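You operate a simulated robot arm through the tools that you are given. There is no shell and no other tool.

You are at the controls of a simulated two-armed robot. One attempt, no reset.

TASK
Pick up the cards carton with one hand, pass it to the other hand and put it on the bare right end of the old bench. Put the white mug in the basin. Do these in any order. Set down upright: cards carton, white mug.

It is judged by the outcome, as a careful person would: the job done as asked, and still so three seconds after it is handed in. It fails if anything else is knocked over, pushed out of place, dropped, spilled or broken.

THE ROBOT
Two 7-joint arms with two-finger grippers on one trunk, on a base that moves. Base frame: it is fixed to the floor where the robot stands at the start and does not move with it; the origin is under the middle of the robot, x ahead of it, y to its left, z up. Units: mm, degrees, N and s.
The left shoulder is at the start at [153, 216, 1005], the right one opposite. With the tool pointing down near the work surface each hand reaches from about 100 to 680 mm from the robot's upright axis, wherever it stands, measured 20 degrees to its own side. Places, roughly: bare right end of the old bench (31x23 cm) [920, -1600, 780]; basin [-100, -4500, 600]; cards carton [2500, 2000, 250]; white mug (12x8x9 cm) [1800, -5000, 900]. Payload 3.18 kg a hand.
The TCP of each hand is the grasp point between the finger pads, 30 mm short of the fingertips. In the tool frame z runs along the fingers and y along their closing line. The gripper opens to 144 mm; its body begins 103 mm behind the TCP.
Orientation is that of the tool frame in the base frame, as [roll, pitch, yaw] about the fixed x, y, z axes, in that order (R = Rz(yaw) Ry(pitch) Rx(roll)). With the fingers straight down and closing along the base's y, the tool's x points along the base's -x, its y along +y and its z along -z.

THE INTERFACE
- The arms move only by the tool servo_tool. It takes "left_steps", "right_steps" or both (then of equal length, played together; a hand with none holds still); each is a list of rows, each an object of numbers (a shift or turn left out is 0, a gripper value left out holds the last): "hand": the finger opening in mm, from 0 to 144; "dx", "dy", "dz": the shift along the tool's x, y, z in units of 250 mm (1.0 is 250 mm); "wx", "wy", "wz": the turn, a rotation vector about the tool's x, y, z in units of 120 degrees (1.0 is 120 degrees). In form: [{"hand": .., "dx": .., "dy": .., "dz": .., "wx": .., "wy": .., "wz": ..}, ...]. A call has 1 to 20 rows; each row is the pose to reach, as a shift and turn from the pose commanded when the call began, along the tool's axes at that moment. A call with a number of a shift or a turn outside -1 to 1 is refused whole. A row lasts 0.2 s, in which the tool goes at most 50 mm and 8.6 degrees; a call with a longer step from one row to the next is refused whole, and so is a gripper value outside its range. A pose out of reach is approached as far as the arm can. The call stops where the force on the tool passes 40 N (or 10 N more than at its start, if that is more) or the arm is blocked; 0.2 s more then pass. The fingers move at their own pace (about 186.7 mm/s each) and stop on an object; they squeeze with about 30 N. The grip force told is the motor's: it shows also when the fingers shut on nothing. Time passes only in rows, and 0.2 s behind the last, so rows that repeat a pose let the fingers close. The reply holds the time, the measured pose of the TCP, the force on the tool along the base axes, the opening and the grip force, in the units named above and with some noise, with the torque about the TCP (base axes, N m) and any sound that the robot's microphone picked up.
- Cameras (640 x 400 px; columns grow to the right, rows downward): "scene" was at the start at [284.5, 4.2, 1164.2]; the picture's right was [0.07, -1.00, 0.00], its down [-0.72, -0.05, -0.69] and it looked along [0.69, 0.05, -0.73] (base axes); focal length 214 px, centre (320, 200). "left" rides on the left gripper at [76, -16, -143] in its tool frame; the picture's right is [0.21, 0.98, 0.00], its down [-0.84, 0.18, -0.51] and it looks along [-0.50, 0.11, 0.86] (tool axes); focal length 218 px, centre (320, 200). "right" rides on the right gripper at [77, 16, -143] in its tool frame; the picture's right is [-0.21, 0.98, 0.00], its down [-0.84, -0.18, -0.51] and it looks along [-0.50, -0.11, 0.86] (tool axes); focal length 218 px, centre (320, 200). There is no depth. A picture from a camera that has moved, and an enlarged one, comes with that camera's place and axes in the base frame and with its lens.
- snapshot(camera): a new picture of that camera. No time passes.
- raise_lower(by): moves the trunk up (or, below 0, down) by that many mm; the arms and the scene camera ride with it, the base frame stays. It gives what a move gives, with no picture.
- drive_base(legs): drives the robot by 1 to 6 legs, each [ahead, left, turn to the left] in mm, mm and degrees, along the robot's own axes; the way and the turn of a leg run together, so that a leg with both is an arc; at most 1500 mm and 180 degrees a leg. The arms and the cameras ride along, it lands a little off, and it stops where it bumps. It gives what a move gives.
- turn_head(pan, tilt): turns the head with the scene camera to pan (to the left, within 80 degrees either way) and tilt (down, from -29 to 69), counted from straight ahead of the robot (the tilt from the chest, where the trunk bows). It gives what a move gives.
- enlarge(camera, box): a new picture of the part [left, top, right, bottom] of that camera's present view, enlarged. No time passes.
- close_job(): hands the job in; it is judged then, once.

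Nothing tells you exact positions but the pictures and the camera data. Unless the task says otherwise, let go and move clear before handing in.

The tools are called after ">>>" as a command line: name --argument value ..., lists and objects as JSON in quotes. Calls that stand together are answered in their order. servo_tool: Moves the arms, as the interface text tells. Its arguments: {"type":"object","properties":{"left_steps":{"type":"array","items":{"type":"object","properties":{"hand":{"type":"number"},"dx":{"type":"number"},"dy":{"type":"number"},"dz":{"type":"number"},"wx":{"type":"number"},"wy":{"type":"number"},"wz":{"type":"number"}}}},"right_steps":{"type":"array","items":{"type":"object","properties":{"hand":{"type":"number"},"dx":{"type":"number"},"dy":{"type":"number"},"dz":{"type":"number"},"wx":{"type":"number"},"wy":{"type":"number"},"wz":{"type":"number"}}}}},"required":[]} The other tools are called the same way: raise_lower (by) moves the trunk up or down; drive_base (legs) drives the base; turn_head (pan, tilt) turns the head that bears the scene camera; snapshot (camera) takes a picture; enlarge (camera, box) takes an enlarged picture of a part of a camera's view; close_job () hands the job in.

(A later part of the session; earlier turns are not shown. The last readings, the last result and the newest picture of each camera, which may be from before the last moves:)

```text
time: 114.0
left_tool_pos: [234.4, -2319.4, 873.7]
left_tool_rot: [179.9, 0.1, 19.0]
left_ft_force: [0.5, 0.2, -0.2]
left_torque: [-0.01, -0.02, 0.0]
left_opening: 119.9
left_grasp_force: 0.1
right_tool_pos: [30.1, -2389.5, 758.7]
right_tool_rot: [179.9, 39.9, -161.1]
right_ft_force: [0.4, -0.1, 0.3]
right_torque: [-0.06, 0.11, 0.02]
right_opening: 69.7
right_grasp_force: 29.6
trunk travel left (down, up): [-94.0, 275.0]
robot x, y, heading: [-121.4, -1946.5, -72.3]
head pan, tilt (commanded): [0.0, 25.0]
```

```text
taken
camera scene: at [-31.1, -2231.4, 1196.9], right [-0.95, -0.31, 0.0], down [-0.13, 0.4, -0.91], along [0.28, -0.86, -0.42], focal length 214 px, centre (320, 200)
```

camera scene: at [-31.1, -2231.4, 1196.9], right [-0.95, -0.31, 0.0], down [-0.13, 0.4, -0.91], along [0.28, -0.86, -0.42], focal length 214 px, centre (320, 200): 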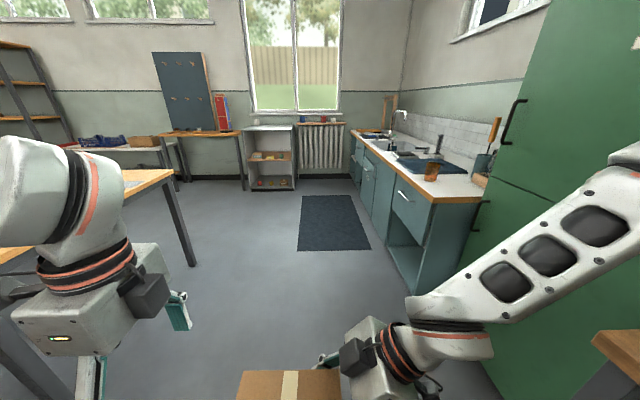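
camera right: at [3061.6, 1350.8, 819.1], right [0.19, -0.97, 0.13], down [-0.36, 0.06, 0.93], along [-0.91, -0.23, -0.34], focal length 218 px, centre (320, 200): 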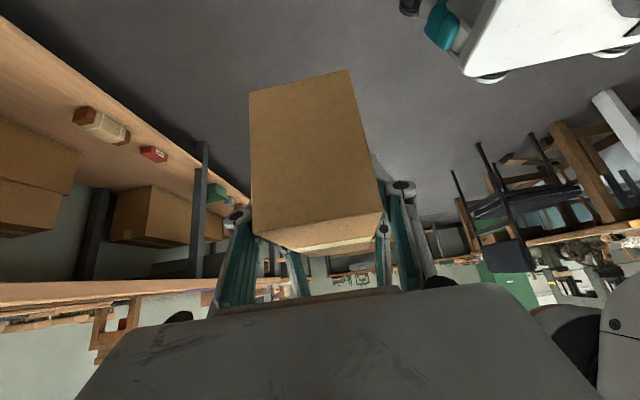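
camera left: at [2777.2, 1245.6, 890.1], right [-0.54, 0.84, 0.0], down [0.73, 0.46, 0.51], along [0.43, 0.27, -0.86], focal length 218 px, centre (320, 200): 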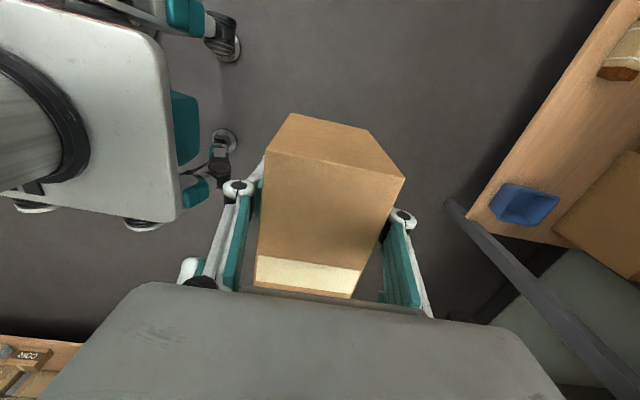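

Clear space here. I turn left 90° to face the bench's right end.

>>> drive_base --legs '[[0, 0, 90]]'

>>> turn_head --pan 0 --tilt 25

>>> snapshot --camera "scene"

>>> enlarge --camera "scene" --box '[160, 120, 440, 295]'

```text
time: 118.3
left_tool_pos: [237.3, -1576.2, 872.8]
left_tool_rot: [179.9, 0.1, 111.1]
left_ft_force: [0.3, 0.4, -0.2]
left_torque: [0.02, -0.01, 0.01]
left_opening: 119.9
left_grasp_force: 0.1
right_tool_pos: [314.7, -1778.4, 758.6]
right_tool_rot: [179.9, 39.8, -68.8]
right_ft_force: [0.6, -0.6, 0.0]
right_torque: [-0.1, -0.07, 0.0]
right_opening: 69.3
right_grasp_force: 29.9
trunk travel left (down, up): [-94.0, 275.0]
robot x, y, heading: [-121.8, -1947.8, 20.1]
head pan, tilt (commanded): [0.0, 25.0]
```

```text
time: 118.9
left_tool_pos: [237.5, -1576.2, 874.0]
left_tool_rot: [179.9, 0.1, 111.1]
left_ft_force: [-0.3, -0.1, -0.1]
left_torque: [0.01, -0.01, 0.02]
left_opening: 120.1
left_grasp_force: 0.1
right_tool_pos: [314.7, -1779.0, 756.9]
right_tool_rot: [179.9, 39.8, -68.9]
right_ft_force: [-0.1, -1.0, 1.0]
right_torque: [-0.09, -0.07, 0.0]
right_opening: 69.6
right_grasp_force: 29.9
trunk travel left (down, up): [-94.0, 275.0]
robot x, y, heading: [-122.7, -1947.0, 20.1]
head pan, tilt (commanded): [0.0, 25.0]
```

```text
taken
camera scene: at [157.3, -1846.8, 1196.9], right [0.34, -0.94, 0.0], down [-0.4, -0.14, -0.91], along [0.85, 0.31, -0.42], focal length 214 px, centre (320, 200)
```

scene: 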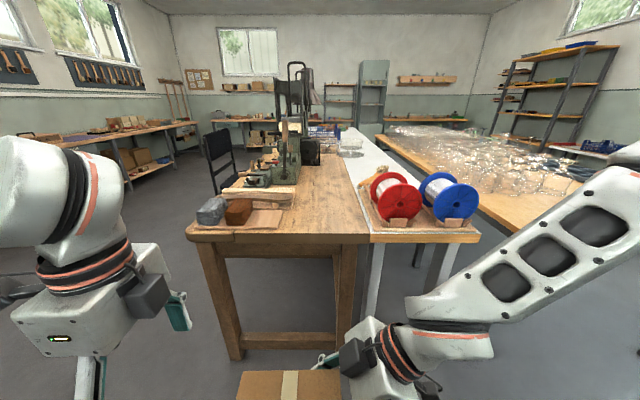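

```text
2.29 times, centred on (300, 208) of scene
camera zoom: at [157.3, -1846.8, 1196.9], right [0.34, -0.94, 0.0], down [-0.4, -0.14, -0.91], along [0.85, 0.31, -0.42], focal length 490 px, centre (366, 183)
```

zoom: 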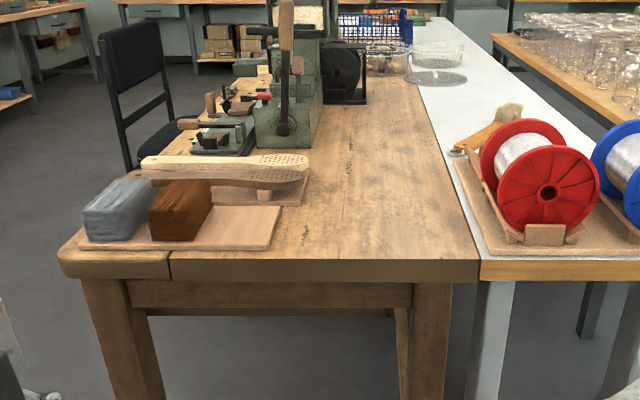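

The bench's right end has a clear bare area between the board with stones and the white table; (920, −1600) lies in its middle. I raise the trunk so the carton clears the bench top, then move in.

>>> raise_lower --by 170

>>> turn_head --pan 0 --tilt 40

>>> snapshot --camera "scene"

```text
time: 120.8
left_tool_pos: [237.6, -1576.6, 1042.8]
left_tool_rot: [180.0, 0.1, 111.0]
left_ft_force: [-0.1, 0.5, 0.1]
left_torque: [0.0, -0.02, 0.0]
left_opening: 120.0
left_grasp_force: 0.1
right_tool_pos: [314.2, -1778.5, 926.4]
right_tool_rot: [179.9, 39.8, -68.9]
right_ft_force: [-1.1, -1.0, -2.7]
right_torque: [-0.09, -0.02, 0.04]
right_opening: 69.8
right_grasp_force: 29.9
trunk travel left (down, up): [-264.0, 105.0]
robot x, y, heading: [-117.5, -1949.7, 20.0]
head pan, tilt (commanded): [0.0, 25.0]
```

```text
time: 121.5
left_tool_pos: [237.1, -1576.0, 1043.8]
left_tool_rot: [179.9, 0.0, 111.1]
left_ft_force: [-0.4, -0.4, -0.3]
left_torque: [0.0, -0.02, 0.0]
left_opening: 119.8
left_grasp_force: 0.0
right_tool_pos: [312.5, -1778.0, 928.5]
right_tool_rot: [180.0, 39.7, -68.8]
right_ft_force: [-0.4, 0.3, -2.7]
right_torque: [-0.11, -0.05, 0.01]
right_opening: 69.3
right_grasp_force: 29.8
trunk travel left (down, up): [-264.0, 105.0]
robot x, y, heading: [-121.3, -1946.8, 20.0]
head pan, tilt (commanded): [0.0, 40.0]
```

```text
taken
camera scene: at [10.0, -1900.5, 1364.0], right [0.34, -0.94, 0.0], down [-0.6, -0.22, -0.77], along [0.72, 0.26, -0.64], focal length 214 px, centre (320, 200)
```

scene: 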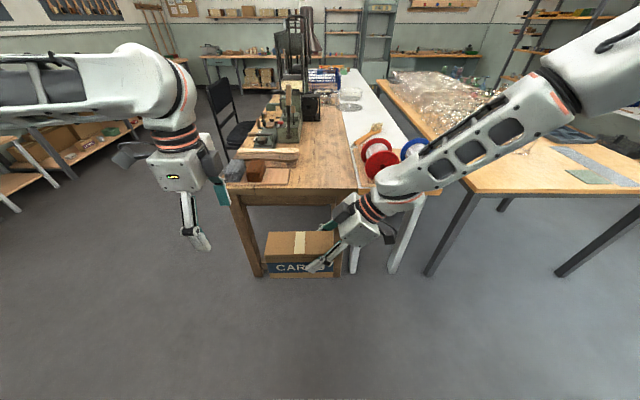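

Raising also draws the torso back. Before moving in, I check the spools on the neighbouring table, since the right gripper leans that way.

>>> enlarge --camera "scene" --box '[220, 90, 460, 240]'

```text
2.67 times, centred on (340, 165) of scene
camera zoom: at [10.0, -1900.5, 1364.0], right [0.34, -0.94, 0.0], down [-0.6, -0.22, -0.77], along [0.72, 0.26, -0.64], focal length 572 px, centre (267, 293)
```

zoom: 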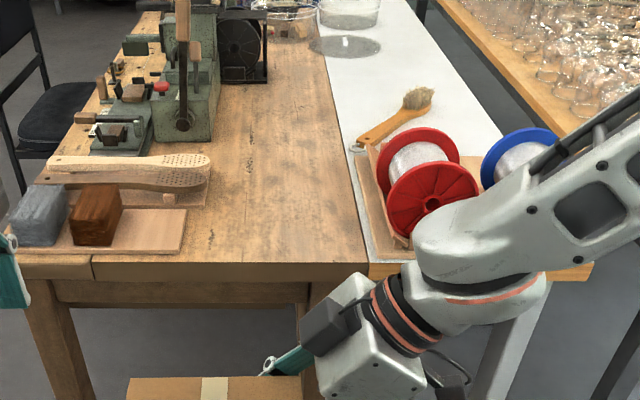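

The red spool stands just right of the spot, so I'll set the carton slightly farther in and left (about (965, −1560)), still inside the bare area, to keep the leaning gripper clear. First I exchange trunk height for arm height here in free space.

>>> servo_tool --right_steps '[{"dx": -0.07, "dz": -0.08}, {"dx": -0.14, "dz": -0.16}, {"dx": -0.205, "dz": -0.246}]'

>>> raise_lower --by -110

>>> snapshot --camera "scene"

```text
time: 122.3
left_tool_pos: [236.4, -1577.2, 1045.4]
left_tool_rot: [179.9, 0.1, 111.1]
left_ft_force: [0.5, 0.3, 0.2]
left_torque: [0.01, -0.03, 0.0]
left_opening: 120.0
left_grasp_force: 0.0
right_tool_pos: [312.5, -1777.1, 1010.2]
right_tool_rot: [180.0, 39.8, -68.8]
right_ft_force: [-1.1, 0.1, -2.5]
right_torque: [-0.09, -0.08, -0.02]
right_opening: 69.8
right_grasp_force: 30.6
trunk travel left (down, up): [-264.0, 105.0]
robot x, y, heading: [-120.2, -1945.0, 19.8]
head pan, tilt (commanded): [0.0, 40.0]
```

```text
time: 123.8
left_tool_pos: [236.2, -1577.6, 935.0]
left_tool_rot: [179.7, 0.1, 111.2]
left_ft_force: [-0.1, 0.1, -0.4]
left_torque: [0.04, -0.06, 0.03]
left_opening: 120.1
left_grasp_force: 0.0
right_tool_pos: [313.3, -1779.8, 900.3]
right_tool_rot: [-179.8, 39.8, -68.7]
right_ft_force: [-0.5, 0.0, -2.4]
right_torque: [-0.12, -0.08, -0.01]
right_opening: 69.7
right_grasp_force: 30.5
trunk travel left (down, up): [-154.0, 215.0]
robot x, y, heading: [-119.1, -1948.6, 19.9]
head pan, tilt (commanded): [0.0, 40.0]
```

```text
taken
camera scene: at [87.4, -1872.3, 1247.6], right [0.34, -0.94, 0.0], down [-0.6, -0.22, -0.77], along [0.72, 0.26, -0.64], focal length 214 px, centre (320, 200)
```

scene: 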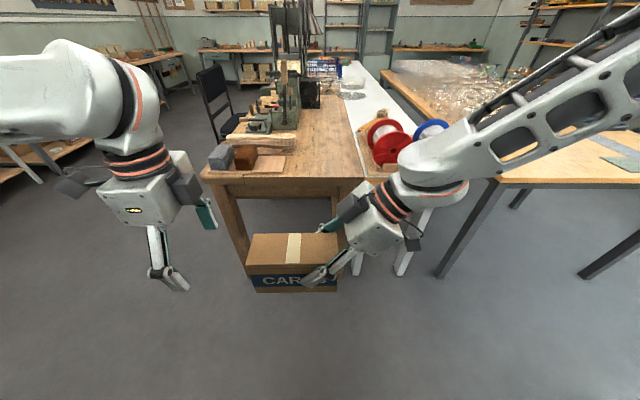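

Good. I lift the right hand another 40 mm for clearance over the spool, pull the left hand back, and drive in.

>>> servo_tool --right_steps '[{"dx": -0.051, "dz": -0.062}, {"dx": -0.1024, "dz": -0.123}, {"dx": -0.1024, "dz": -0.123}]' --left_steps '[{"dy": -0.13, "dz": -0.1}, {"dy": -0.26, "dz": -0.2}, {"dy": -0.4, "dz": -0.25}]'

>>> drive_base --legs '[[400, -20, 0]]'

>>> snapshot --camera "scene"

```text
time: 124.6
left_tool_pos: [143.2, -1611.3, 995.7]
left_tool_rot: [179.8, 0.1, 111.2]
left_ft_force: [0.1, 0.1, 0.7]
left_torque: [0.02, -0.04, 0.0]
left_opening: 119.8
left_grasp_force: 0.1
right_tool_pos: [314.9, -1778.7, 937.9]
right_tool_rot: [179.9, 39.8, -68.9]
right_ft_force: [0.5, -0.9, -3.8]
right_torque: [-0.07, -0.07, -0.06]
right_opening: 69.7
right_grasp_force: 29.6
trunk travel left (down, up): [-154.0, 215.0]
robot x, y, heading: [-122.2, -1944.0, 20.0]
head pan, tilt (commanded): [0.0, 40.0]
```

```text
time: 127.1
left_tool_pos: [529.2, -1491.6, 995.7]
left_tool_rot: [179.9, 0.1, 111.2]
left_ft_force: [0.0, 0.3, 0.4]
left_torque: [0.01, 0.03, -0.03]
left_opening: 120.0
left_grasp_force: 0.1
right_tool_pos: [700.6, -1659.5, 936.8]
right_tool_rot: [179.9, 39.8, -68.8]
right_ft_force: [-0.1, 1.4, -2.9]
right_torque: [-0.11, -0.04, 0.01]
right_opening: 69.5
right_grasp_force: 30.3
trunk travel left (down, up): [-154.0, 215.0]
robot x, y, heading: [264.7, -1830.4, 20.2]
head pan, tilt (commanded): [0.0, 40.0]
```

```text
taken
camera scene: at [473.3, -1752.5, 1246.9], right [0.34, -0.94, 0.0], down [-0.6, -0.22, -0.77], along [0.72, 0.26, -0.64], focal length 214 px, centre (320, 200)
```

scene: 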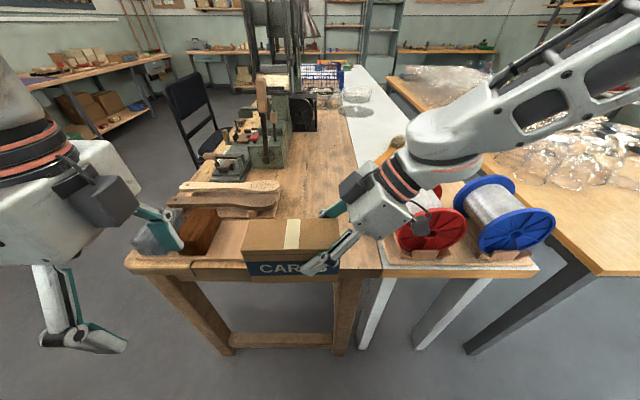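

Everything is clear: the gripper passes left of and above the red spool. I drive the last 180 mm.

>>> drive_base --legs '[[175, 0, 0]]'

>>> turn_head --pan 0 --tilt 50

>>> snapshot --camera "scene"

>>> snapshot --camera "right"

```text
time: 128.6
left_tool_pos: [694.0, -1431.5, 995.2]
left_tool_rot: [179.9, 0.2, 111.1]
left_ft_force: [-0.1, 0.1, -0.2]
left_torque: [-0.03, -0.02, 0.03]
left_opening: 120.0
left_grasp_force: 0.1
right_tool_pos: [864.6, -1600.4, 937.8]
right_tool_rot: [179.9, 39.8, -68.8]
right_ft_force: [0.3, 0.1, -3.0]
right_torque: [-0.1, -0.02, -0.03]
right_opening: 69.3
right_grasp_force: 30.4
trunk travel left (down, up): [-154.0, 215.0]
robot x, y, heading: [428.6, -1768.6, 19.7]
head pan, tilt (commanded): [0.0, 40.0]
```

```text
time: 129.3
left_tool_pos: [694.1, -1432.7, 995.5]
left_tool_rot: [179.8, 0.2, 111.2]
left_ft_force: [0.6, 0.3, -0.4]
left_torque: [0.0, 0.01, -0.01]
left_opening: 119.9
left_grasp_force: 0.1
right_tool_pos: [864.5, -1601.5, 937.3]
right_tool_rot: [179.8, 39.8, -68.7]
right_ft_force: [-0.5, 0.0, -2.1]
right_torque: [-0.1, -0.03, 0.01]
right_opening: 69.5
right_grasp_force: 30.0
trunk travel left (down, up): [-154.0, 215.0]
robot x, y, heading: [430.5, -1770.3, 19.8]
head pan, tilt (commanded): [0.0, 50.0]
```

```text
taken
camera scene: at [629.7, -1695.7, 1232.9], right [0.34, -0.94, 0.0], down [-0.72, -0.26, -0.64], along [0.6, 0.22, -0.77], focal length 214 px, centre (320, 200)
```

scene: 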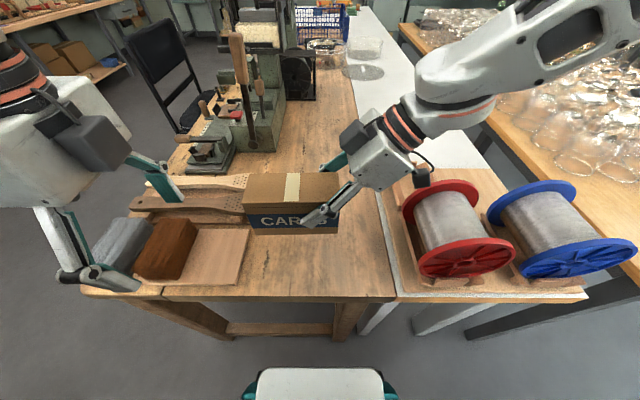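

```text
taken
camera right: at [903.9, -1746.7, 998.6], right [-0.97, -0.2, 0.13], down [0.05, 0.37, 0.93], along [-0.24, 0.91, -0.34], focal length 218 px, centre (320, 200)
```

right: 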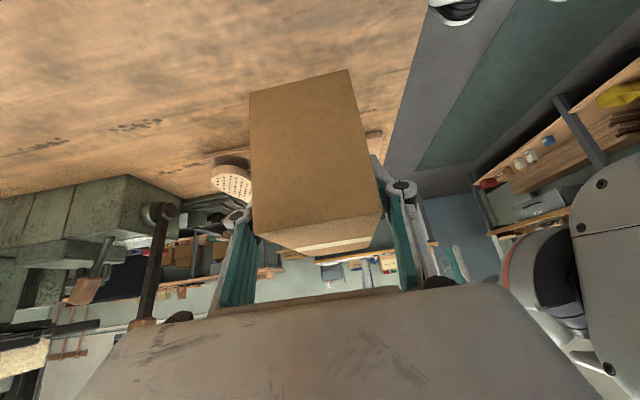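

Good view: the bare area lies under and just beyond the carton. I extend the right hand ~110 mm forward and ~35 mm right over the chosen spot.

>>> servo_tool --right_steps '[{"dx": 0.037, "dy": -0.147, "dz": -0.031}, {"dx": 0.073, "dy": -0.295, "dz": -0.061}, {"dx": 0.11, "dy": -0.442, "dz": -0.092}, {"dx": 0.11, "dy": -0.442, "dz": -0.092}]'

>>> snapshot --camera "scene"

>>> snapshot --camera "right"

```text
time: 130.3
left_tool_pos: [693.7, -1433.1, 996.4]
left_tool_rot: [179.8, 0.1, 111.1]
left_ft_force: [0.2, 0.4, -0.2]
left_torque: [-0.02, -0.03, -0.02]
left_opening: 120.2
left_grasp_force: 0.1
right_tool_pos: [978.2, -1591.6, 939.9]
right_tool_rot: [180.0, 39.7, -68.8]
right_ft_force: [-0.8, 0.3, -2.3]
right_torque: [-0.1, -0.05, 0.0]
right_opening: 69.4
right_grasp_force: 29.9
trunk travel left (down, up): [-154.0, 215.0]
robot x, y, heading: [425.9, -1770.8, 20.1]
head pan, tilt (commanded): [0.0, 50.0]
```

```text
taken
camera scene: at [629.1, -1695.7, 1233.0], right [0.34, -0.94, 0.0], down [-0.72, -0.26, -0.64], along [0.6, 0.22, -0.77], focal length 214 px, centre (320, 200)
```

scene: 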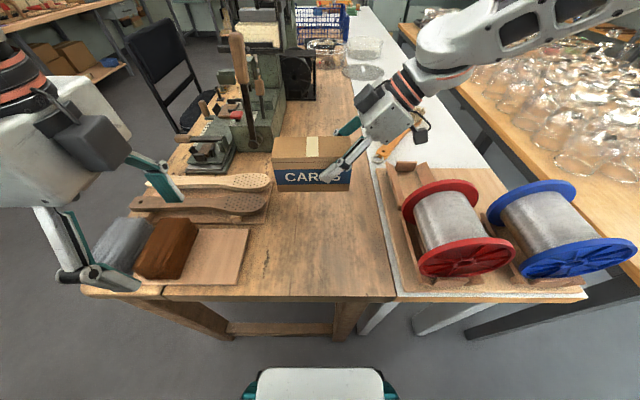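

```text
taken
camera right: at [1017.6, -1738.4, 1000.5], right [-0.97, -0.2, 0.13], down [0.05, 0.37, 0.93], along [-0.24, 0.91, -0.34], focal length 218 px, centre (320, 200)
```

right: 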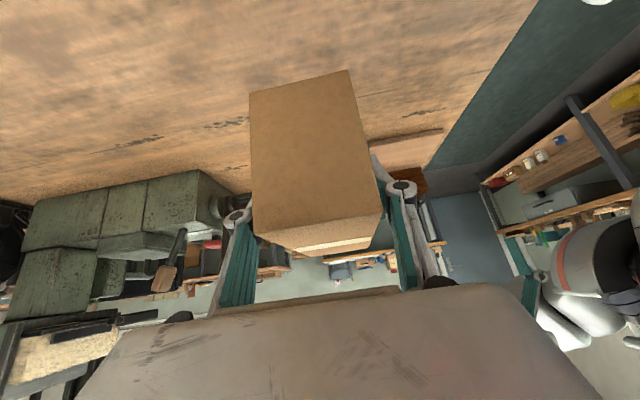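

The carton hovers over the bare surface, clear of brushes and spools. I lower it most of the way.

>>> servo_tool --right_steps '[{"dx": 0.05, "dz": 0.06}, {"dx": 0.1, "dz": 0.12}, {"dx": 0.15, "dz": 0.18}, {"dx": 0.19, "dz": 0.228}, {"dx": 0.19, "dz": 0.228}]'

>>> snapshot --camera "scene"

>>> enlarge --camera "scene" --box '[240, 90, 440, 215]'

```text
time: 131.5
left_tool_pos: [693.1, -1432.3, 995.2]
left_tool_rot: [179.9, 0.0, 111.1]
left_ft_force: [-0.4, 0.6, 1.0]
left_torque: [0.0, -0.02, 0.02]
left_opening: 120.0
left_grasp_force: 0.1
right_tool_pos: [980.1, -1592.2, 864.1]
right_tool_rot: [179.9, 39.8, -68.8]
right_ft_force: [0.1, -0.4, -3.9]
right_torque: [-0.1, -0.08, -0.02]
right_opening: 69.7
right_grasp_force: 30.3
trunk travel left (down, up): [-154.0, 215.0]
robot x, y, heading: [426.6, -1767.2, 19.9]
head pan, tilt (commanded): [0.0, 50.0]
```

```text
taken
camera scene: at [629.6, -1695.7, 1232.9], right [0.34, -0.94, 0.0], down [-0.72, -0.26, -0.64], along [0.6, 0.22, -0.77], focal length 214 px, centre (320, 200)
```

scene: 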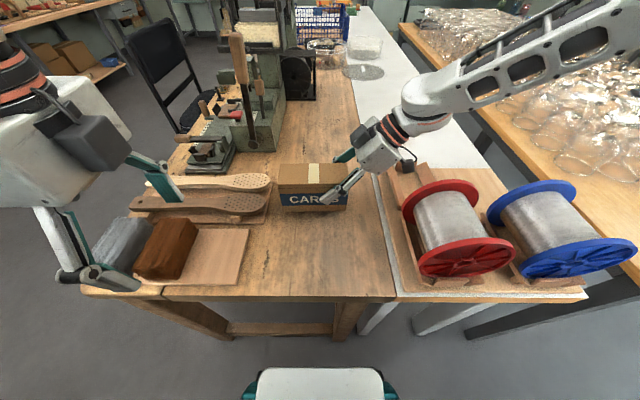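

```text
3.20 times, centred on (340, 152) of scene
camera zoom: at [629.6, -1695.7, 1232.9], right [0.34, -0.94, 0.0], down [-0.72, -0.26, -0.64], along [0.6, 0.22, -0.77], focal length 686 px, centre (256, 352)
```

zoom: 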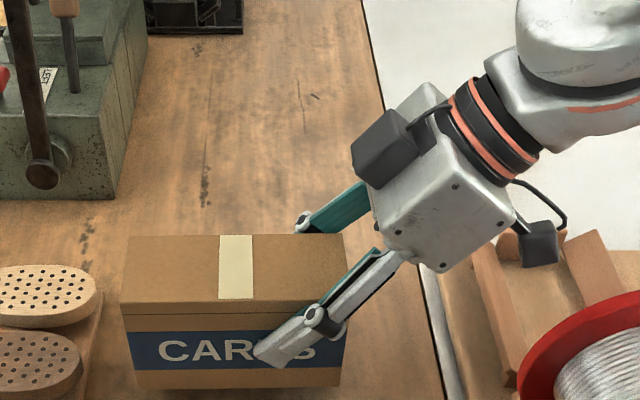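

About 15–20 mm left to the surface. I continue down in small steps, watching the force.

>>> servo_tool --right_steps '[{"dx": 0.0102, "dz": 0.0123}, {"dx": 0.0205, "dz": 0.0246}, {"dx": 0.0256, "dz": 0.0307}]'

>>> servo_tool --right_steps '[{"dx": 0.0051, "dz": 0.0061}, {"dx": 0.0102, "dz": 0.0123}]'

>>> enlarge --camera "scene" --box '[240, 90, 440, 215]'

```text
time: 132.3
left_tool_pos: [693.2, -1432.3, 995.1]
left_tool_rot: [179.9, 0.2, 111.1]
left_ft_force: [0.6, 0.2, -0.2]
left_torque: [0.01, -0.04, 0.01]
left_opening: 119.8
left_grasp_force: 0.0
right_tool_pos: [979.1, -1593.6, 853.5]
right_tool_rot: [179.9, 39.8, -68.8]
right_ft_force: [0.2, 0.3, -3.1]
right_torque: [-0.12, -0.06, 0.01]
right_opening: 69.4
right_grasp_force: 30.0
trunk travel left (down, up): [-154.0, 215.0]
robot x, y, heading: [430.8, -1769.7, 20.1]
head pan, tilt (commanded): [0.0, 50.0]
```

```text
time: 132.9
left_tool_pos: [694.2, -1432.8, 995.7]
left_tool_rot: [179.9, 0.2, 111.1]
left_ft_force: [0.9, -0.3, 0.0]
left_torque: [0.0, 0.01, 0.0]
left_opening: 119.9
left_grasp_force: 0.0
right_tool_pos: [979.9, -1595.1, 848.9]
right_tool_rot: [-180.0, 39.8, -68.8]
right_ft_force: [-0.1, -0.4, -2.3]
right_torque: [-0.12, -0.07, 0.0]
right_opening: 69.5
right_grasp_force: 30.3
trunk travel left (down, up): [-154.0, 215.0]
robot x, y, heading: [426.5, -1767.9, 19.9]
head pan, tilt (commanded): [0.0, 50.0]
```

```text
3.20 times, centred on (340, 152) of scene
camera zoom: at [629.9, -1695.6, 1232.8], right [0.34, -0.94, 0.0], down [-0.72, -0.26, -0.64], along [0.6, 0.22, -0.77], focal length 686 px, centre (256, 352)
```

zoom: 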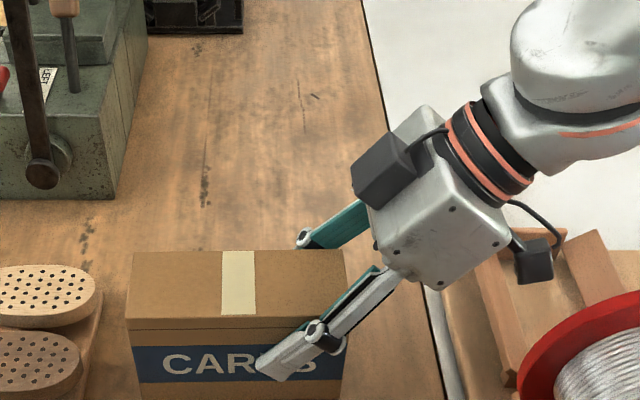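

No contact yet; continuing in 4 mm steps.

>>> servo_tool --right_steps '[{"dx": 0.0051, "dz": 0.0061}, {"dx": 0.0102, "dz": 0.0123}]'

>>> servo_tool --right_steps '[{"dx": 0.0051, "dz": 0.0061}, {"dx": 0.0077, "dz": 0.0092}]'

```text
time: 133.5
left_tool_pos: [693.2, -1432.1, 995.6]
left_tool_rot: [179.8, 0.2, 111.1]
left_ft_force: [0.5, -0.4, 0.9]
left_torque: [0.02, 0.0, 0.0]
left_opening: 120.0
left_grasp_force: 0.1
right_tool_pos: [979.5, -1593.5, 847.2]
right_tool_rot: [-179.9, 40.0, -68.7]
right_ft_force: [-1.6, -2.8, 5.0]
right_torque: [0.41, 0.52, 0.25]
right_opening: 69.7
right_grasp_force: 29.9
trunk travel left (down, up): [-154.0, 215.0]
robot x, y, heading: [423.4, -1772.9, 20.0]
head pan, tilt (commanded): [0.0, 50.0]
```

```text
time: 134.1
left_tool_pos: [691.8, -1432.2, 997.3]
left_tool_rot: [179.7, 0.1, 111.1]
left_ft_force: [-0.6, 0.5, -0.4]
left_torque: [0.01, 0.0, -0.02]
left_opening: 119.8
left_grasp_force: 0.0
right_tool_pos: [979.1, -1594.3, 847.2]
right_tool_rot: [-179.6, 39.9, -68.6]
right_ft_force: [-1.7, -3.9, 24.7]
right_torque: [0.1, 0.4, -0.21]
right_opening: 69.3
right_grasp_force: 29.8
trunk travel left (down, up): [-154.0, 215.0]
robot x, y, heading: [427.8, -1765.6, 19.9]
head pan, tilt (commanded): [0.0, 50.0]
```

The carton is on the bench (24.7 N). I ease off 2 mm and open the right hand.

>>> servo_tool --right_steps '[{"dx": -0.0051, "dz": -0.0061}, {"dx": -0.0051, "dz": -0.0061}]'

>>> servo_tool --right_steps '[{"hand": 73}, {"hand": 80}, {"hand": 95}, {"hand": 120}, {"hand": 130}]'

>>> enlarge --camera "scene" --box '[240, 90, 440, 215]'

>>> snapshot --camera "right"

```text
time: 134.7
left_tool_pos: [693.1, -1432.9, 995.1]
left_tool_rot: [179.9, 0.2, 111.1]
left_ft_force: [0.4, -0.5, -0.5]
left_torque: [0.0, 0.02, 0.0]
left_opening: 120.1
left_grasp_force: 0.1
right_tool_pos: [980.3, -1593.5, 846.4]
right_tool_rot: [-179.8, 39.9, -68.8]
right_ft_force: [-0.9, -0.8, 21.8]
right_torque: [0.69, 0.24, 0.06]
right_opening: 69.8
right_grasp_force: 30.2
trunk travel left (down, up): [-154.0, 215.0]
robot x, y, heading: [427.4, -1769.1, 20.3]
head pan, tilt (commanded): [0.0, 50.0]
```

```text
time: 135.9
left_tool_pos: [692.3, -1431.9, 995.1]
left_tool_rot: [179.9, 0.1, 111.0]
left_ft_force: [0.5, 0.1, -0.8]
left_torque: [0.01, 0.01, 0.0]
left_opening: 120.0
left_grasp_force: 0.0
right_tool_pos: [980.1, -1594.4, 844.1]
right_tool_rot: [179.9, 39.9, -68.8]
right_ft_force: [0.5, 0.4, -0.3]
right_torque: [-0.02, -0.02, 0.02]
right_opening: 129.6
right_grasp_force: 0.1
trunk travel left (down, up): [-154.0, 215.0]
robot x, y, heading: [426.2, -1768.6, 20.0]
head pan, tilt (commanded): [0.0, 50.0]
```

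```text
3.20 times, centred on (340, 152) of scene
camera zoom: at [629.7, -1695.7, 1232.8], right [0.34, -0.94, 0.0], down [-0.72, -0.26, -0.64], along [0.6, 0.22, -0.77], focal length 686 px, centre (256, 352)
```

zoom: 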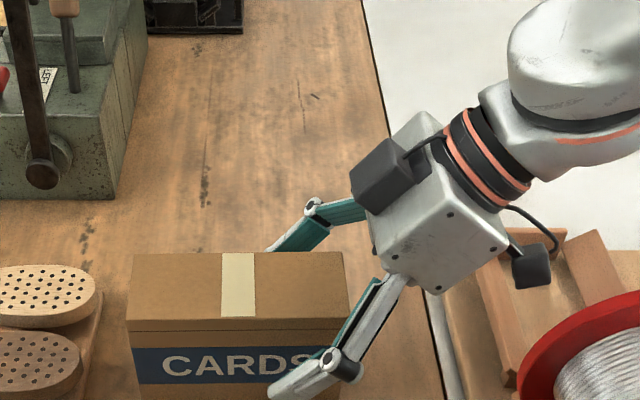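

```text
taken
camera right: at [1020.3, -1740.2, 905.6], right [-0.97, -0.2, 0.13], down [0.05, 0.37, 0.93], along [-0.24, 0.91, -0.34], focal length 218 px, centre (320, 200)
```

right: 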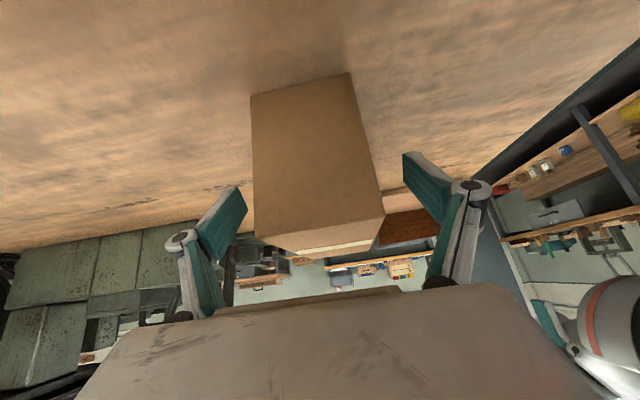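

The carton sits flat and upright, free of the fingers. I lift the right hand straight up and then back off with the base.

>>> servo_tool --right_steps '[{"dx": -0.05, "dz": -0.06, "hand": 144}, {"dx": -0.11, "dz": -0.13}, {"dx": -0.18, "dz": -0.215}, {"dx": -0.25, "dz": -0.3}, {"dx": -0.32, "dz": -0.384}]'

>>> snapshot --camera "scene"

```text
time: 137.1
left_tool_pos: [692.5, -1432.3, 996.7]
left_tool_rot: [179.8, 0.0, 111.1]
left_ft_force: [-0.8, -0.3, 0.3]
left_torque: [-0.02, -0.04, 0.02]
left_opening: 120.1
left_grasp_force: 0.1
right_tool_pos: [980.3, -1593.0, 970.2]
right_tool_rot: [-180.0, 39.8, -68.8]
right_ft_force: [0.6, 0.1, 0.4]
right_torque: [0.0, -0.03, 0.0]
right_opening: 143.8
right_grasp_force: 0.0
trunk travel left (down, up): [-154.0, 215.0]
robot x, y, heading: [425.2, -1767.2, 20.0]
head pan, tilt (commanded): [0.0, 50.0]
```

```text
taken
camera scene: at [629.0, -1695.8, 1233.0], right [0.34, -0.94, 0.0], down [-0.72, -0.26, -0.64], along [0.6, 0.22, -0.77], focal length 214 px, centre (320, 200)
```

scene: 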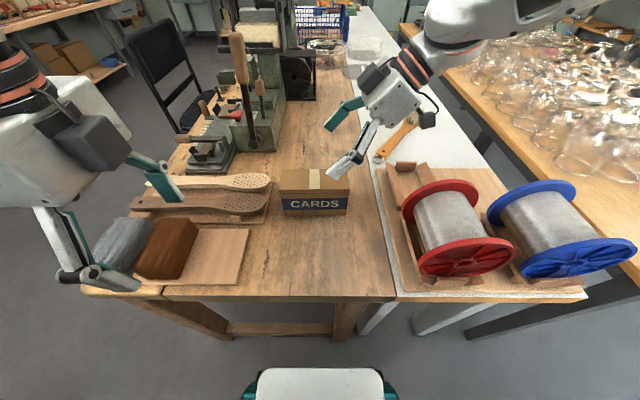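

The carton stands upright on the bare end, nothing else disturbed. I back the base away and turn toward the window side for the mug.

>>> drive_base --legs '[[-500, 0, 0]]'

>>> snapshot --camera "scene"

>>> drive_base --legs '[[0, 0, -92]]'

>>> turn_head --pan 0 --tilt 15

>>> snapshot --camera "scene"

```text
time: 140.0
left_tool_pos: [225.7, -1601.8, 994.5]
left_tool_rot: [179.9, 0.1, 111.7]
left_ft_force: [0.5, -0.2, 0.0]
left_torque: [0.03, 0.02, 0.04]
left_opening: 120.0
left_grasp_force: 0.1
right_tool_pos: [514.9, -1757.8, 969.7]
right_tool_rot: [180.0, 39.8, -68.1]
right_ft_force: [-0.7, 0.4, 0.6]
right_torque: [0.01, -0.03, -0.05]
right_opening: 144.0
right_grasp_force: 0.1
trunk travel left (down, up): [-154.0, 215.0]
robot x, y, heading: [-36.8, -1937.2, 20.8]
head pan, tilt (commanded): [0.0, 50.0]
```

```text
taken
camera scene: at [165.6, -1865.2, 1232.8], right [0.35, -0.94, 0.0], down [-0.72, -0.27, -0.64], along [0.6, 0.23, -0.77], focal length 214 px, centre (320, 200)
```

scene: 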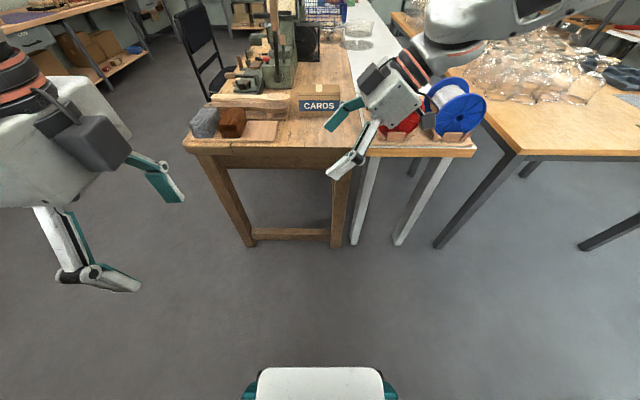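

```text
time: 144.3
left_tool_pos: [288.5, -2219.1, 994.2]
left_tool_rot: [180.0, 0.1, 18.7]
left_ft_force: [-0.2, 0.2, 0.5]
left_torque: [-0.01, -0.02, 0.01]
left_opening: 119.9
left_grasp_force: 0.1
right_tool_pos: [115.0, -2499.8, 968.0]
right_tool_rot: [180.0, 39.8, -161.2]
right_ft_force: [-0.9, -0.2, -0.4]
right_torque: [0.01, -0.03, 0.01]
right_opening: 144.1
right_grasp_force: 0.0
trunk travel left (down, up): [-154.0, 215.0]
robot x, y, heading: [-37.7, -1941.1, -72.4]
head pan, tilt (commanded): [0.0, 50.0]
```

```text
time: 145.4
left_tool_pos: [288.3, -2219.9, 995.3]
left_tool_rot: [179.9, 0.1, 18.9]
left_ft_force: [-0.5, 1.0, 0.7]
left_torque: [-0.02, -0.02, 0.0]
left_opening: 120.0
left_grasp_force: 0.1
right_tool_pos: [116.2, -2500.2, 968.9]
right_tool_rot: [179.9, 39.9, -161.2]
right_ft_force: [-0.9, -0.8, 0.7]
right_torque: [0.04, 0.01, 0.01]
right_opening: 143.8
right_grasp_force: 0.1
trunk travel left (down, up): [-154.0, 215.0]
robot x, y, heading: [-39.2, -1940.6, -72.4]
head pan, tilt (commanded): [0.0, 15.0]
```

```text
taken
camera scene: at [34.4, -2162.6, 1286.5], right [-0.95, -0.3, 0.0], down [-0.08, 0.25, -0.97], along [0.29, -0.92, -0.26], focal length 214 px, centre (320, 200)
```

scene: 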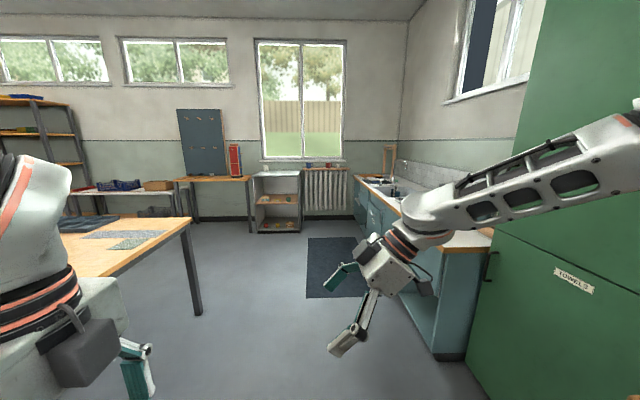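

>>> enlarge --camera "scene" --box '[220, 130, 400, 242]'

>>> enlarge --camera "scene" --box '[340, 130, 500, 230]'

```text
3.56 times, centred on (310, 186) of scene
camera zoom: at [34.4, -2162.6, 1286.5], right [-0.95, -0.3, 0.0], down [-0.08, 0.25, -0.97], along [0.29, -0.92, -0.26], focal length 763 px, centre (356, 250)
```

zoom: 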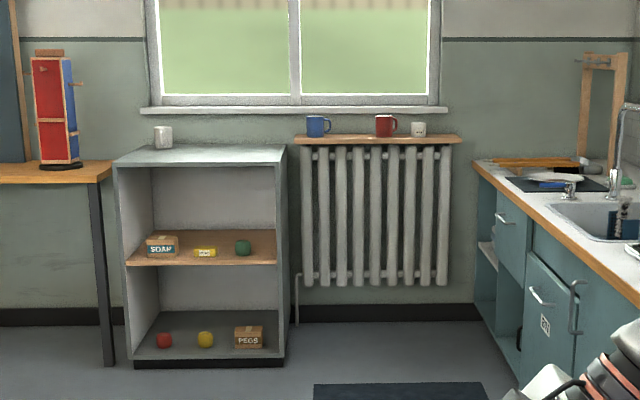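

```text
4.00 times, centred on (420, 180) of scene
camera zoom: at [34.4, -2162.6, 1286.5], right [-0.95, -0.3, 0.0], down [-0.08, 0.25, -0.97], along [0.29, -0.92, -0.26], focal length 858 px, centre (-80, 280)
```

zoom: 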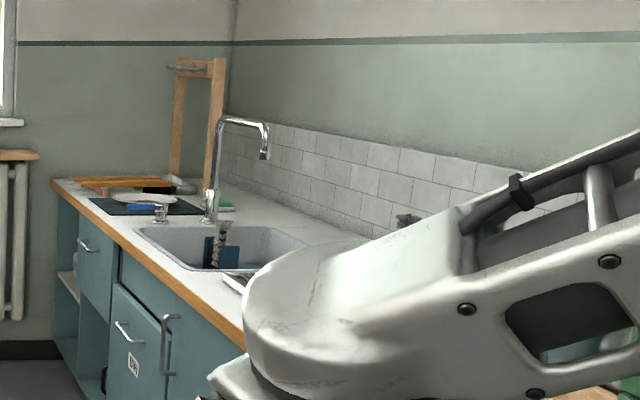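

The white mug stands on top of the small cabinet under the window (about (1800, −5000)); the sink is on the right counter. I tuck the right hand in a bit and drive toward the cabinet.

>>> servo_tool --right_steps '[{"dx": 0.1, "dz": -0.08, "dy": 0.1}, {"dx": 0.2, "dz": -0.16, "dy": 0.2}, {"dx": 0.3, "dz": -0.24, "dy": 0.3}, {"dx": 0.38, "dz": -0.32, "dy": 0.42}, {"dx": 0.46, "dz": -0.385, "dy": 0.55}]'

>>> drive_base --legs '[[1400, 0, 0], [600, 0, 0]]'

>>> turn_head --pan 0 --tilt 20

>>> snapshot --camera "scene"

>>> turn_head --pan 35 --tilt 20

>>> snapshot --camera "scene"

```text
time: 146.6
left_tool_pos: [287.7, -2219.2, 995.5]
left_tool_rot: [179.9, 0.1, 18.8]
left_ft_force: [0.3, -0.3, -0.6]
left_torque: [0.07, 0.0, -0.03]
left_opening: 119.8
left_grasp_force: 0.0
right_tool_pos: [60.2, -2438.1, 1006.3]
right_tool_rot: [179.6, 40.0, -161.2]
right_ft_force: [-0.7, 0.3, -1.1]
right_torque: [-0.01, -0.04, -0.02]
right_opening: 144.0
right_grasp_force: 0.1
right hand out of reach, approached as far as the arm can: row 1, 2, 3, 4, 5
trunk travel left (down, up): [-154.0, 215.0]
robot x, y, heading: [-36.7, -1940.5, -72.2]
head pan, tilt (commanded): [0.0, 15.0]
```

```text
time: 156.4
left_tool_pos: [870.9, -4109.7, 995.9]
left_tool_rot: [180.0, 0.0, 18.4]
left_ft_force: [-0.2, -0.5, 0.0]
left_torque: [0.0, 0.0, 0.04]
left_opening: 119.8
left_grasp_force: 0.1
right_tool_pos: [642.8, -4325.7, 1007.3]
right_tool_rot: [179.7, 39.9, -161.7]
right_ft_force: [0.5, 0.0, 0.8]
right_torque: [0.01, -0.04, 0.03]
right_opening: 144.1
right_grasp_force: 0.0
trunk travel left (down, up): [-154.0, 215.0]
robot x, y, heading: [552.3, -3825.0, -72.8]
head pan, tilt (commanded): [0.0, 15.0]
```

```text
time: 157.1
left_tool_pos: [872.2, -4109.8, 995.3]
left_tool_rot: [179.9, 0.1, 18.3]
left_ft_force: [-0.5, -0.8, -1.0]
left_torque: [0.0, 0.02, -0.02]
left_opening: 120.0
left_grasp_force: 0.1
right_tool_pos: [642.6, -4326.8, 1008.0]
right_tool_rot: [179.7, 40.1, -161.6]
right_ft_force: [0.6, 0.7, -0.5]
right_torque: [-0.01, 0.02, 0.06]
right_opening: 143.9
right_grasp_force: 0.0
trunk travel left (down, up): [-154.0, 215.0]
robot x, y, heading: [548.8, -3825.9, -72.9]
head pan, tilt (commanded): [0.0, 20.0]
```

```text
taken
camera scene: at [618.5, -4050.0, 1278.4], right [-0.96, -0.3, 0.0], down [-0.1, 0.33, -0.94], along [0.28, -0.9, -0.34], focal length 214 px, centre (320, 200)
```

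scene: 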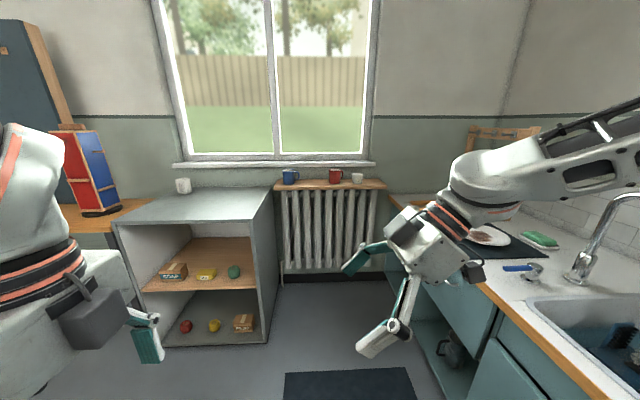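

```text
time: 158.1
left_tool_pos: [872.6, -4108.4, 995.0]
left_tool_rot: [179.9, 0.1, 18.3]
left_ft_force: [-0.1, 0.6, -0.7]
left_torque: [0.02, -0.01, 0.01]
left_opening: 119.7
left_grasp_force: 0.0
right_tool_pos: [641.5, -4326.6, 1007.5]
right_tool_rot: [179.7, 40.1, -161.6]
right_ft_force: [-0.6, -0.5, 0.5]
right_torque: [-0.02, 0.02, -0.01]
right_opening: 144.0
right_grasp_force: 0.0
trunk travel left (down, up): [-154.0, 215.0]
robot x, y, heading: [551.8, -3829.7, -72.7]
head pan, tilt (commanded): [35.0, 20.0]
```

```text
taken
camera scene: at [664.5, -4018.2, 1278.4], right [-0.61, -0.79, 0.0], down [-0.27, 0.21, -0.94], along [0.74, -0.58, -0.34], focal length 214 px, centre (320, 200)
```

scene: 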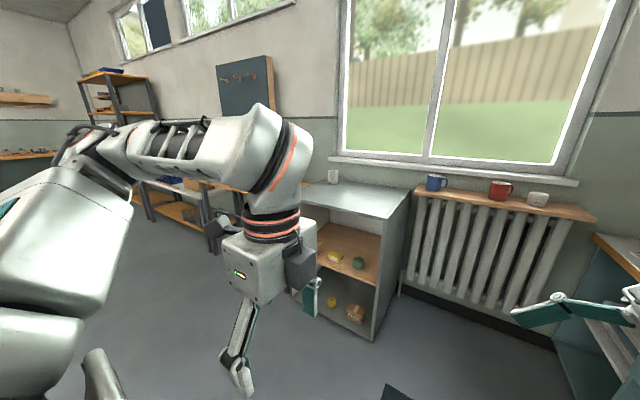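

The mug stands far back on the cabinet top near its left side. I drive to a spot in front of the cabinet, still a bit back, for a closer look.

>>> drive_base --legs '[[656, 677, 0]]'

>>> turn_head --pan 15 --tilt 30

>>> snapshot --camera "scene"

```text
time: 164.6
left_tool_pos: [1722.0, -4531.4, 995.8]
left_tool_rot: [180.0, 0.1, 18.0]
left_ft_force: [0.3, -0.7, -0.5]
left_torque: [0.01, 0.0, -0.01]
left_opening: 119.9
left_grasp_force: 0.0
right_tool_pos: [1490.0, -4747.9, 1007.4]
right_tool_rot: [179.7, 40.1, -161.9]
right_ft_force: [-0.5, -0.2, 0.1]
right_torque: [0.0, 0.01, 0.03]
right_opening: 144.1
right_grasp_force: 0.0
trunk travel left (down, up): [-154.0, 215.0]
robot x, y, heading: [1401.4, -4249.4, -73.2]
head pan, tilt (commanded): [35.0, 20.0]
```

```text
time: 165.4
left_tool_pos: [1722.3, -4533.1, 995.5]
left_tool_rot: [179.9, 0.0, 18.1]
left_ft_force: [-0.7, -0.4, -0.7]
left_torque: [0.0, 0.0, 0.0]
left_opening: 119.9
left_grasp_force: 0.0
right_tool_pos: [1490.9, -4746.3, 1007.0]
right_tool_rot: [179.7, 40.0, -161.9]
right_ft_force: [-0.5, -0.6, 0.4]
right_torque: [0.01, 0.01, -0.01]
right_opening: 143.9
right_grasp_force: 0.0
trunk travel left (down, up): [-154.0, 215.0]
robot x, y, heading: [1402.6, -4248.6, -73.2]
head pan, tilt (commanded): [15.0, 30.0]
```

```text
taken
camera scene: at [1488.9, -4459.0, 1262.4], right [-0.85, -0.53, 0.0], down [-0.26, 0.42, -0.87], along [0.46, -0.74, -0.5], focal length 214 px, centre (320, 200)
```

scene: 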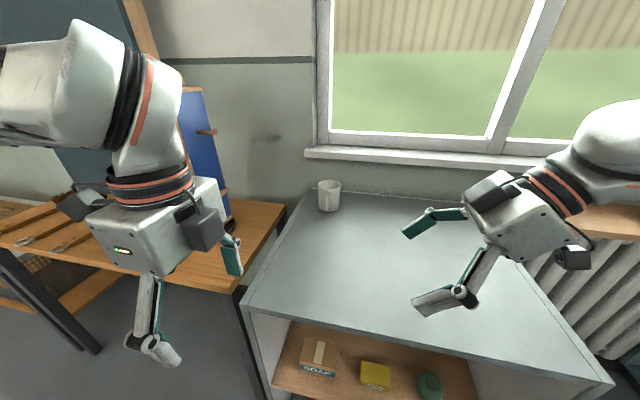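

>>> enlarge --camera "scene" --box '[230, 140, 430, 265]'

```text
3.20 times, centred on (330, 202) of scene
camera zoom: at [1488.9, -4459.0, 1262.4], right [-0.85, -0.53, 0.0], down [-0.26, 0.42, -0.87], along [0.46, -0.74, -0.5], focal length 686 px, centre (288, 192)
```

zoom: 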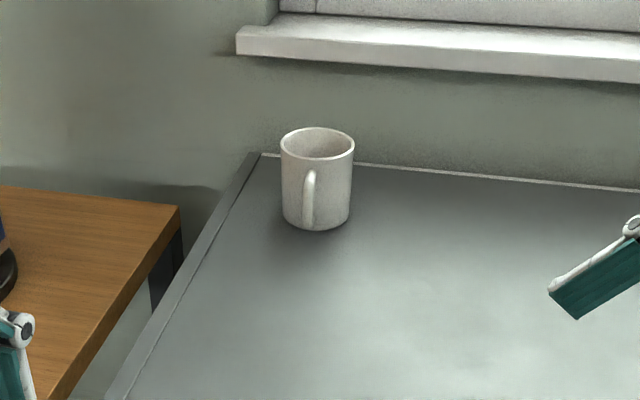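

Mug centre ≈ (1804, −5025) on a top at z ≈ 855, handle toward the robot, so I want fingers closing left–right with a slight forward tilt. I back up 200 mm and reorient both hands in free space first.

>>> drive_base --legs '[[-250, 0, 0]]'

>>> servo_tool --right_steps '[{"dx": 0.097, "dz": -0.029, "wy": 0.055}, {"dx": 0.193, "dz": -0.058, "wy": 0.111}, {"dx": 0.29, "dz": -0.087, "wy": 0.167}, {"dx": 0.387, "dz": -0.117, "wy": 0.222}, {"dx": 0.483, "dz": -0.146, "wy": 0.278}, {"dx": 0.58, "dz": -0.175, "wy": 0.333}]'

>>> snapshot --camera "scene"

```text
time: 167.2
left_tool_pos: [1647.0, -4290.8, 995.9]
left_tool_rot: [-180.0, 0.1, 18.1]
left_ft_force: [-0.6, -0.6, -0.9]
left_torque: [-0.03, -0.04, -0.02]
left_opening: 120.0
left_grasp_force: 0.1
right_tool_pos: [1416.4, -4505.2, 1007.2]
right_tool_rot: [179.7, 39.9, -162.0]
right_ft_force: [-1.6, 0.8, 0.3]
right_torque: [0.02, 0.02, -0.02]
right_opening: 143.9
right_grasp_force: 0.1
trunk travel left (down, up): [-154.0, 215.0]
robot x, y, heading: [1326.8, -4005.0, -73.1]
head pan, tilt (commanded): [15.0, 30.0]
```

```text
time: 168.7
left_tool_pos: [1648.7, -4291.6, 996.0]
left_tool_rot: [179.9, 0.1, 18.1]
left_ft_force: [0.1, -0.7, 0.7]
left_torque: [-0.01, -0.02, 0.01]
left_opening: 120.0
left_grasp_force: 0.0
right_tool_pos: [1424.0, -4564.5, 1059.6]
right_tool_rot: [175.9, 0.0, -161.7]
right_ft_force: [0.1, 0.4, 0.0]
right_torque: [0.0, -0.03, 0.05]
right_opening: 143.9
right_grasp_force: 0.1
right hand out of reach, approached as far as the arm can: row 1, 2, 3, 4, 5, 6
trunk travel left (down, up): [-154.0, 215.0]
robot x, y, heading: [1328.3, -4005.6, -73.1]
head pan, tilt (commanded): [15.0, 30.0]
```

```text
taken
camera scene: at [1415.7, -4217.4, 1262.4], right [-0.85, -0.53, 0.0], down [-0.26, 0.42, -0.87], along [0.46, -0.73, -0.5], focal length 214 px, centre (320, 200)
```

scene: 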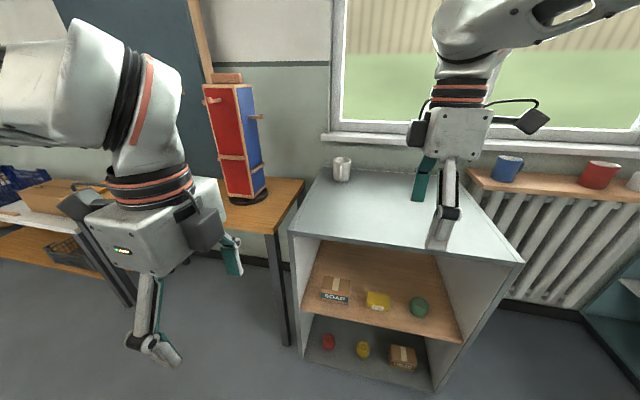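

>>> servo_tool --right_steps '[{"wz": 0.068}, {"wz": 0.136}, {"wz": 0.204}, {"wz": 0.272}, {"wz": 0.34}, {"wz": 0.408}, {"wz": 0.476}, {"wz": 0.544}, {"wz": 0.612}, {"wz": 0.68}, {"wz": 0.75}]' --left_steps '[{"wz": -0.068, "dy": 0.03}, {"wz": -0.136, "dy": 0.06}, {"wz": -0.204, "dy": 0.1}, {"wz": -0.272, "dy": 0.13}, {"wz": -0.34, "dy": 0.16}, {"wz": -0.408, "dy": 0.2}, {"wz": -0.476, "dy": 0.23}, {"wz": -0.544, "dy": 0.26}, {"wz": -0.612, "dy": 0.3}, {"wz": -0.68, "dy": 0.33}, {"wz": -0.75, "dy": 0.36}]'

>>> snapshot --camera "scene"

```text
time: 171.1
left_tool_pos: [1675.9, -4376.9, 995.4]
left_tool_rot: [-180.0, 0.2, 108.2]
left_ft_force: [0.6, 0.5, -0.4]
left_torque: [0.01, 0.0, -0.02]
left_opening: 120.1
left_grasp_force: 0.1
right_tool_pos: [1427.0, -4565.6, 1056.1]
right_tool_rot: [180.0, -4.2, 108.2]
right_ft_force: [0.2, -0.3, -0.1]
right_torque: [-0.05, -0.01, 0.02]
right_opening: 144.0
right_grasp_force: 0.0
trunk travel left (down, up): [-154.0, 215.0]
robot x, y, heading: [1326.1, -4003.3, -73.1]
head pan, tilt (commanded): [15.0, 30.0]
```

```text
taken
camera scene: at [1415.5, -4217.7, 1262.3], right [-0.85, -0.53, 0.0], down [-0.26, 0.42, -0.87], along [0.46, -0.73, -0.5], focal length 214 px, centre (320, 200)
```

scene: 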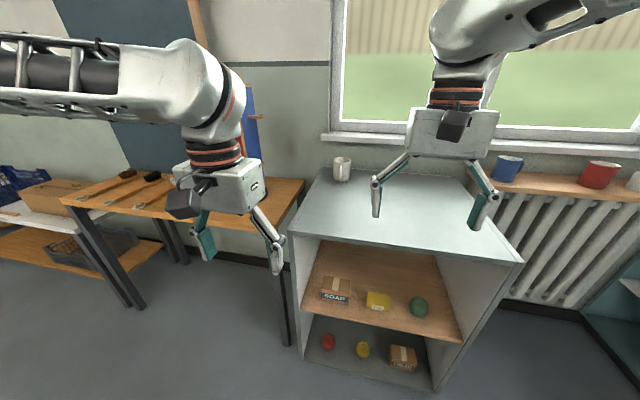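

Now I pull the right hand back and aside, and lower the trunk to its starting height for better forward reach.

>>> servo_tool --right_steps '[{"dx": 0.14, "dy": -0.08, "dz": 0.04}, {"dx": 0.28, "dy": -0.16, "dz": 0.08}, {"dx": 0.42, "dy": -0.24, "dz": 0.12}, {"dx": 0.54, "dy": -0.32, "dz": 0.16}]'

>>> raise_lower --by -60

>>> snapshot --camera "scene"

```text
time: 172.1
left_tool_pos: [1675.7, -4375.1, 994.8]
left_tool_rot: [-179.9, 0.1, 108.1]
left_ft_force: [-0.4, 0.4, -0.5]
left_torque: [0.03, -0.04, 0.03]
left_opening: 119.9
left_grasp_force: 0.1
right_tool_pos: [1423.2, -4562.4, 1057.3]
right_tool_rot: [179.9, -4.4, 108.2]
right_ft_force: [0.1, -0.6, 0.4]
right_torque: [0.02, 0.0, 0.01]
right_opening: 143.7
right_grasp_force: 0.1
right hand out of reach, approached as far as the arm can: row 1, 2, 3, 4
trunk travel left (down, up): [-154.0, 215.0]
robot x, y, heading: [1328.7, -4004.6, -73.3]
head pan, tilt (commanded): [15.0, 30.0]
```

```text
time: 173.1
left_tool_pos: [1675.7, -4374.7, 938.0]
left_tool_rot: [-179.9, 0.5, 108.0]
left_ft_force: [-0.9, -0.2, 0.4]
left_torque: [-0.05, -0.05, 0.01]
left_opening: 119.7
left_grasp_force: 0.1
right_tool_pos: [1432.8, -4586.0, 897.1]
right_tool_rot: [179.6, -16.7, 108.5]
right_ft_force: [0.0, 0.1, 0.1]
right_torque: [-0.03, -0.01, 0.0]
right_opening: 143.9
right_grasp_force: 0.1
trunk travel left (down, up): [-94.0, 275.0]
robot x, y, heading: [1328.0, -4007.9, -73.2]
head pan, tilt (commanded): [15.0, 30.0]
```

```text
taken
camera scene: at [1434.0, -4278.5, 1190.1], right [-0.85, -0.53, 0.0], down [-0.26, 0.42, -0.87], along [0.46, -0.74, -0.5], focal length 214 px, centre (320, 200)
```

scene: 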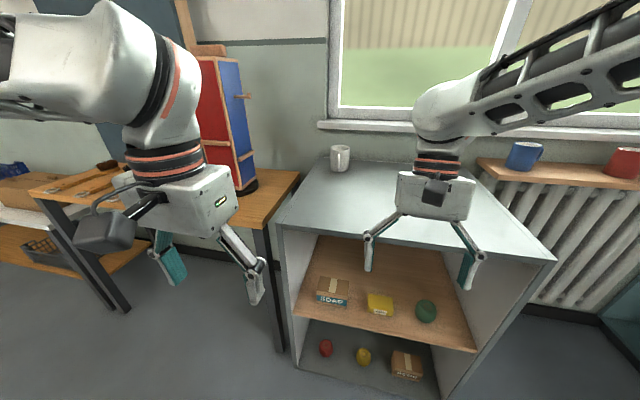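

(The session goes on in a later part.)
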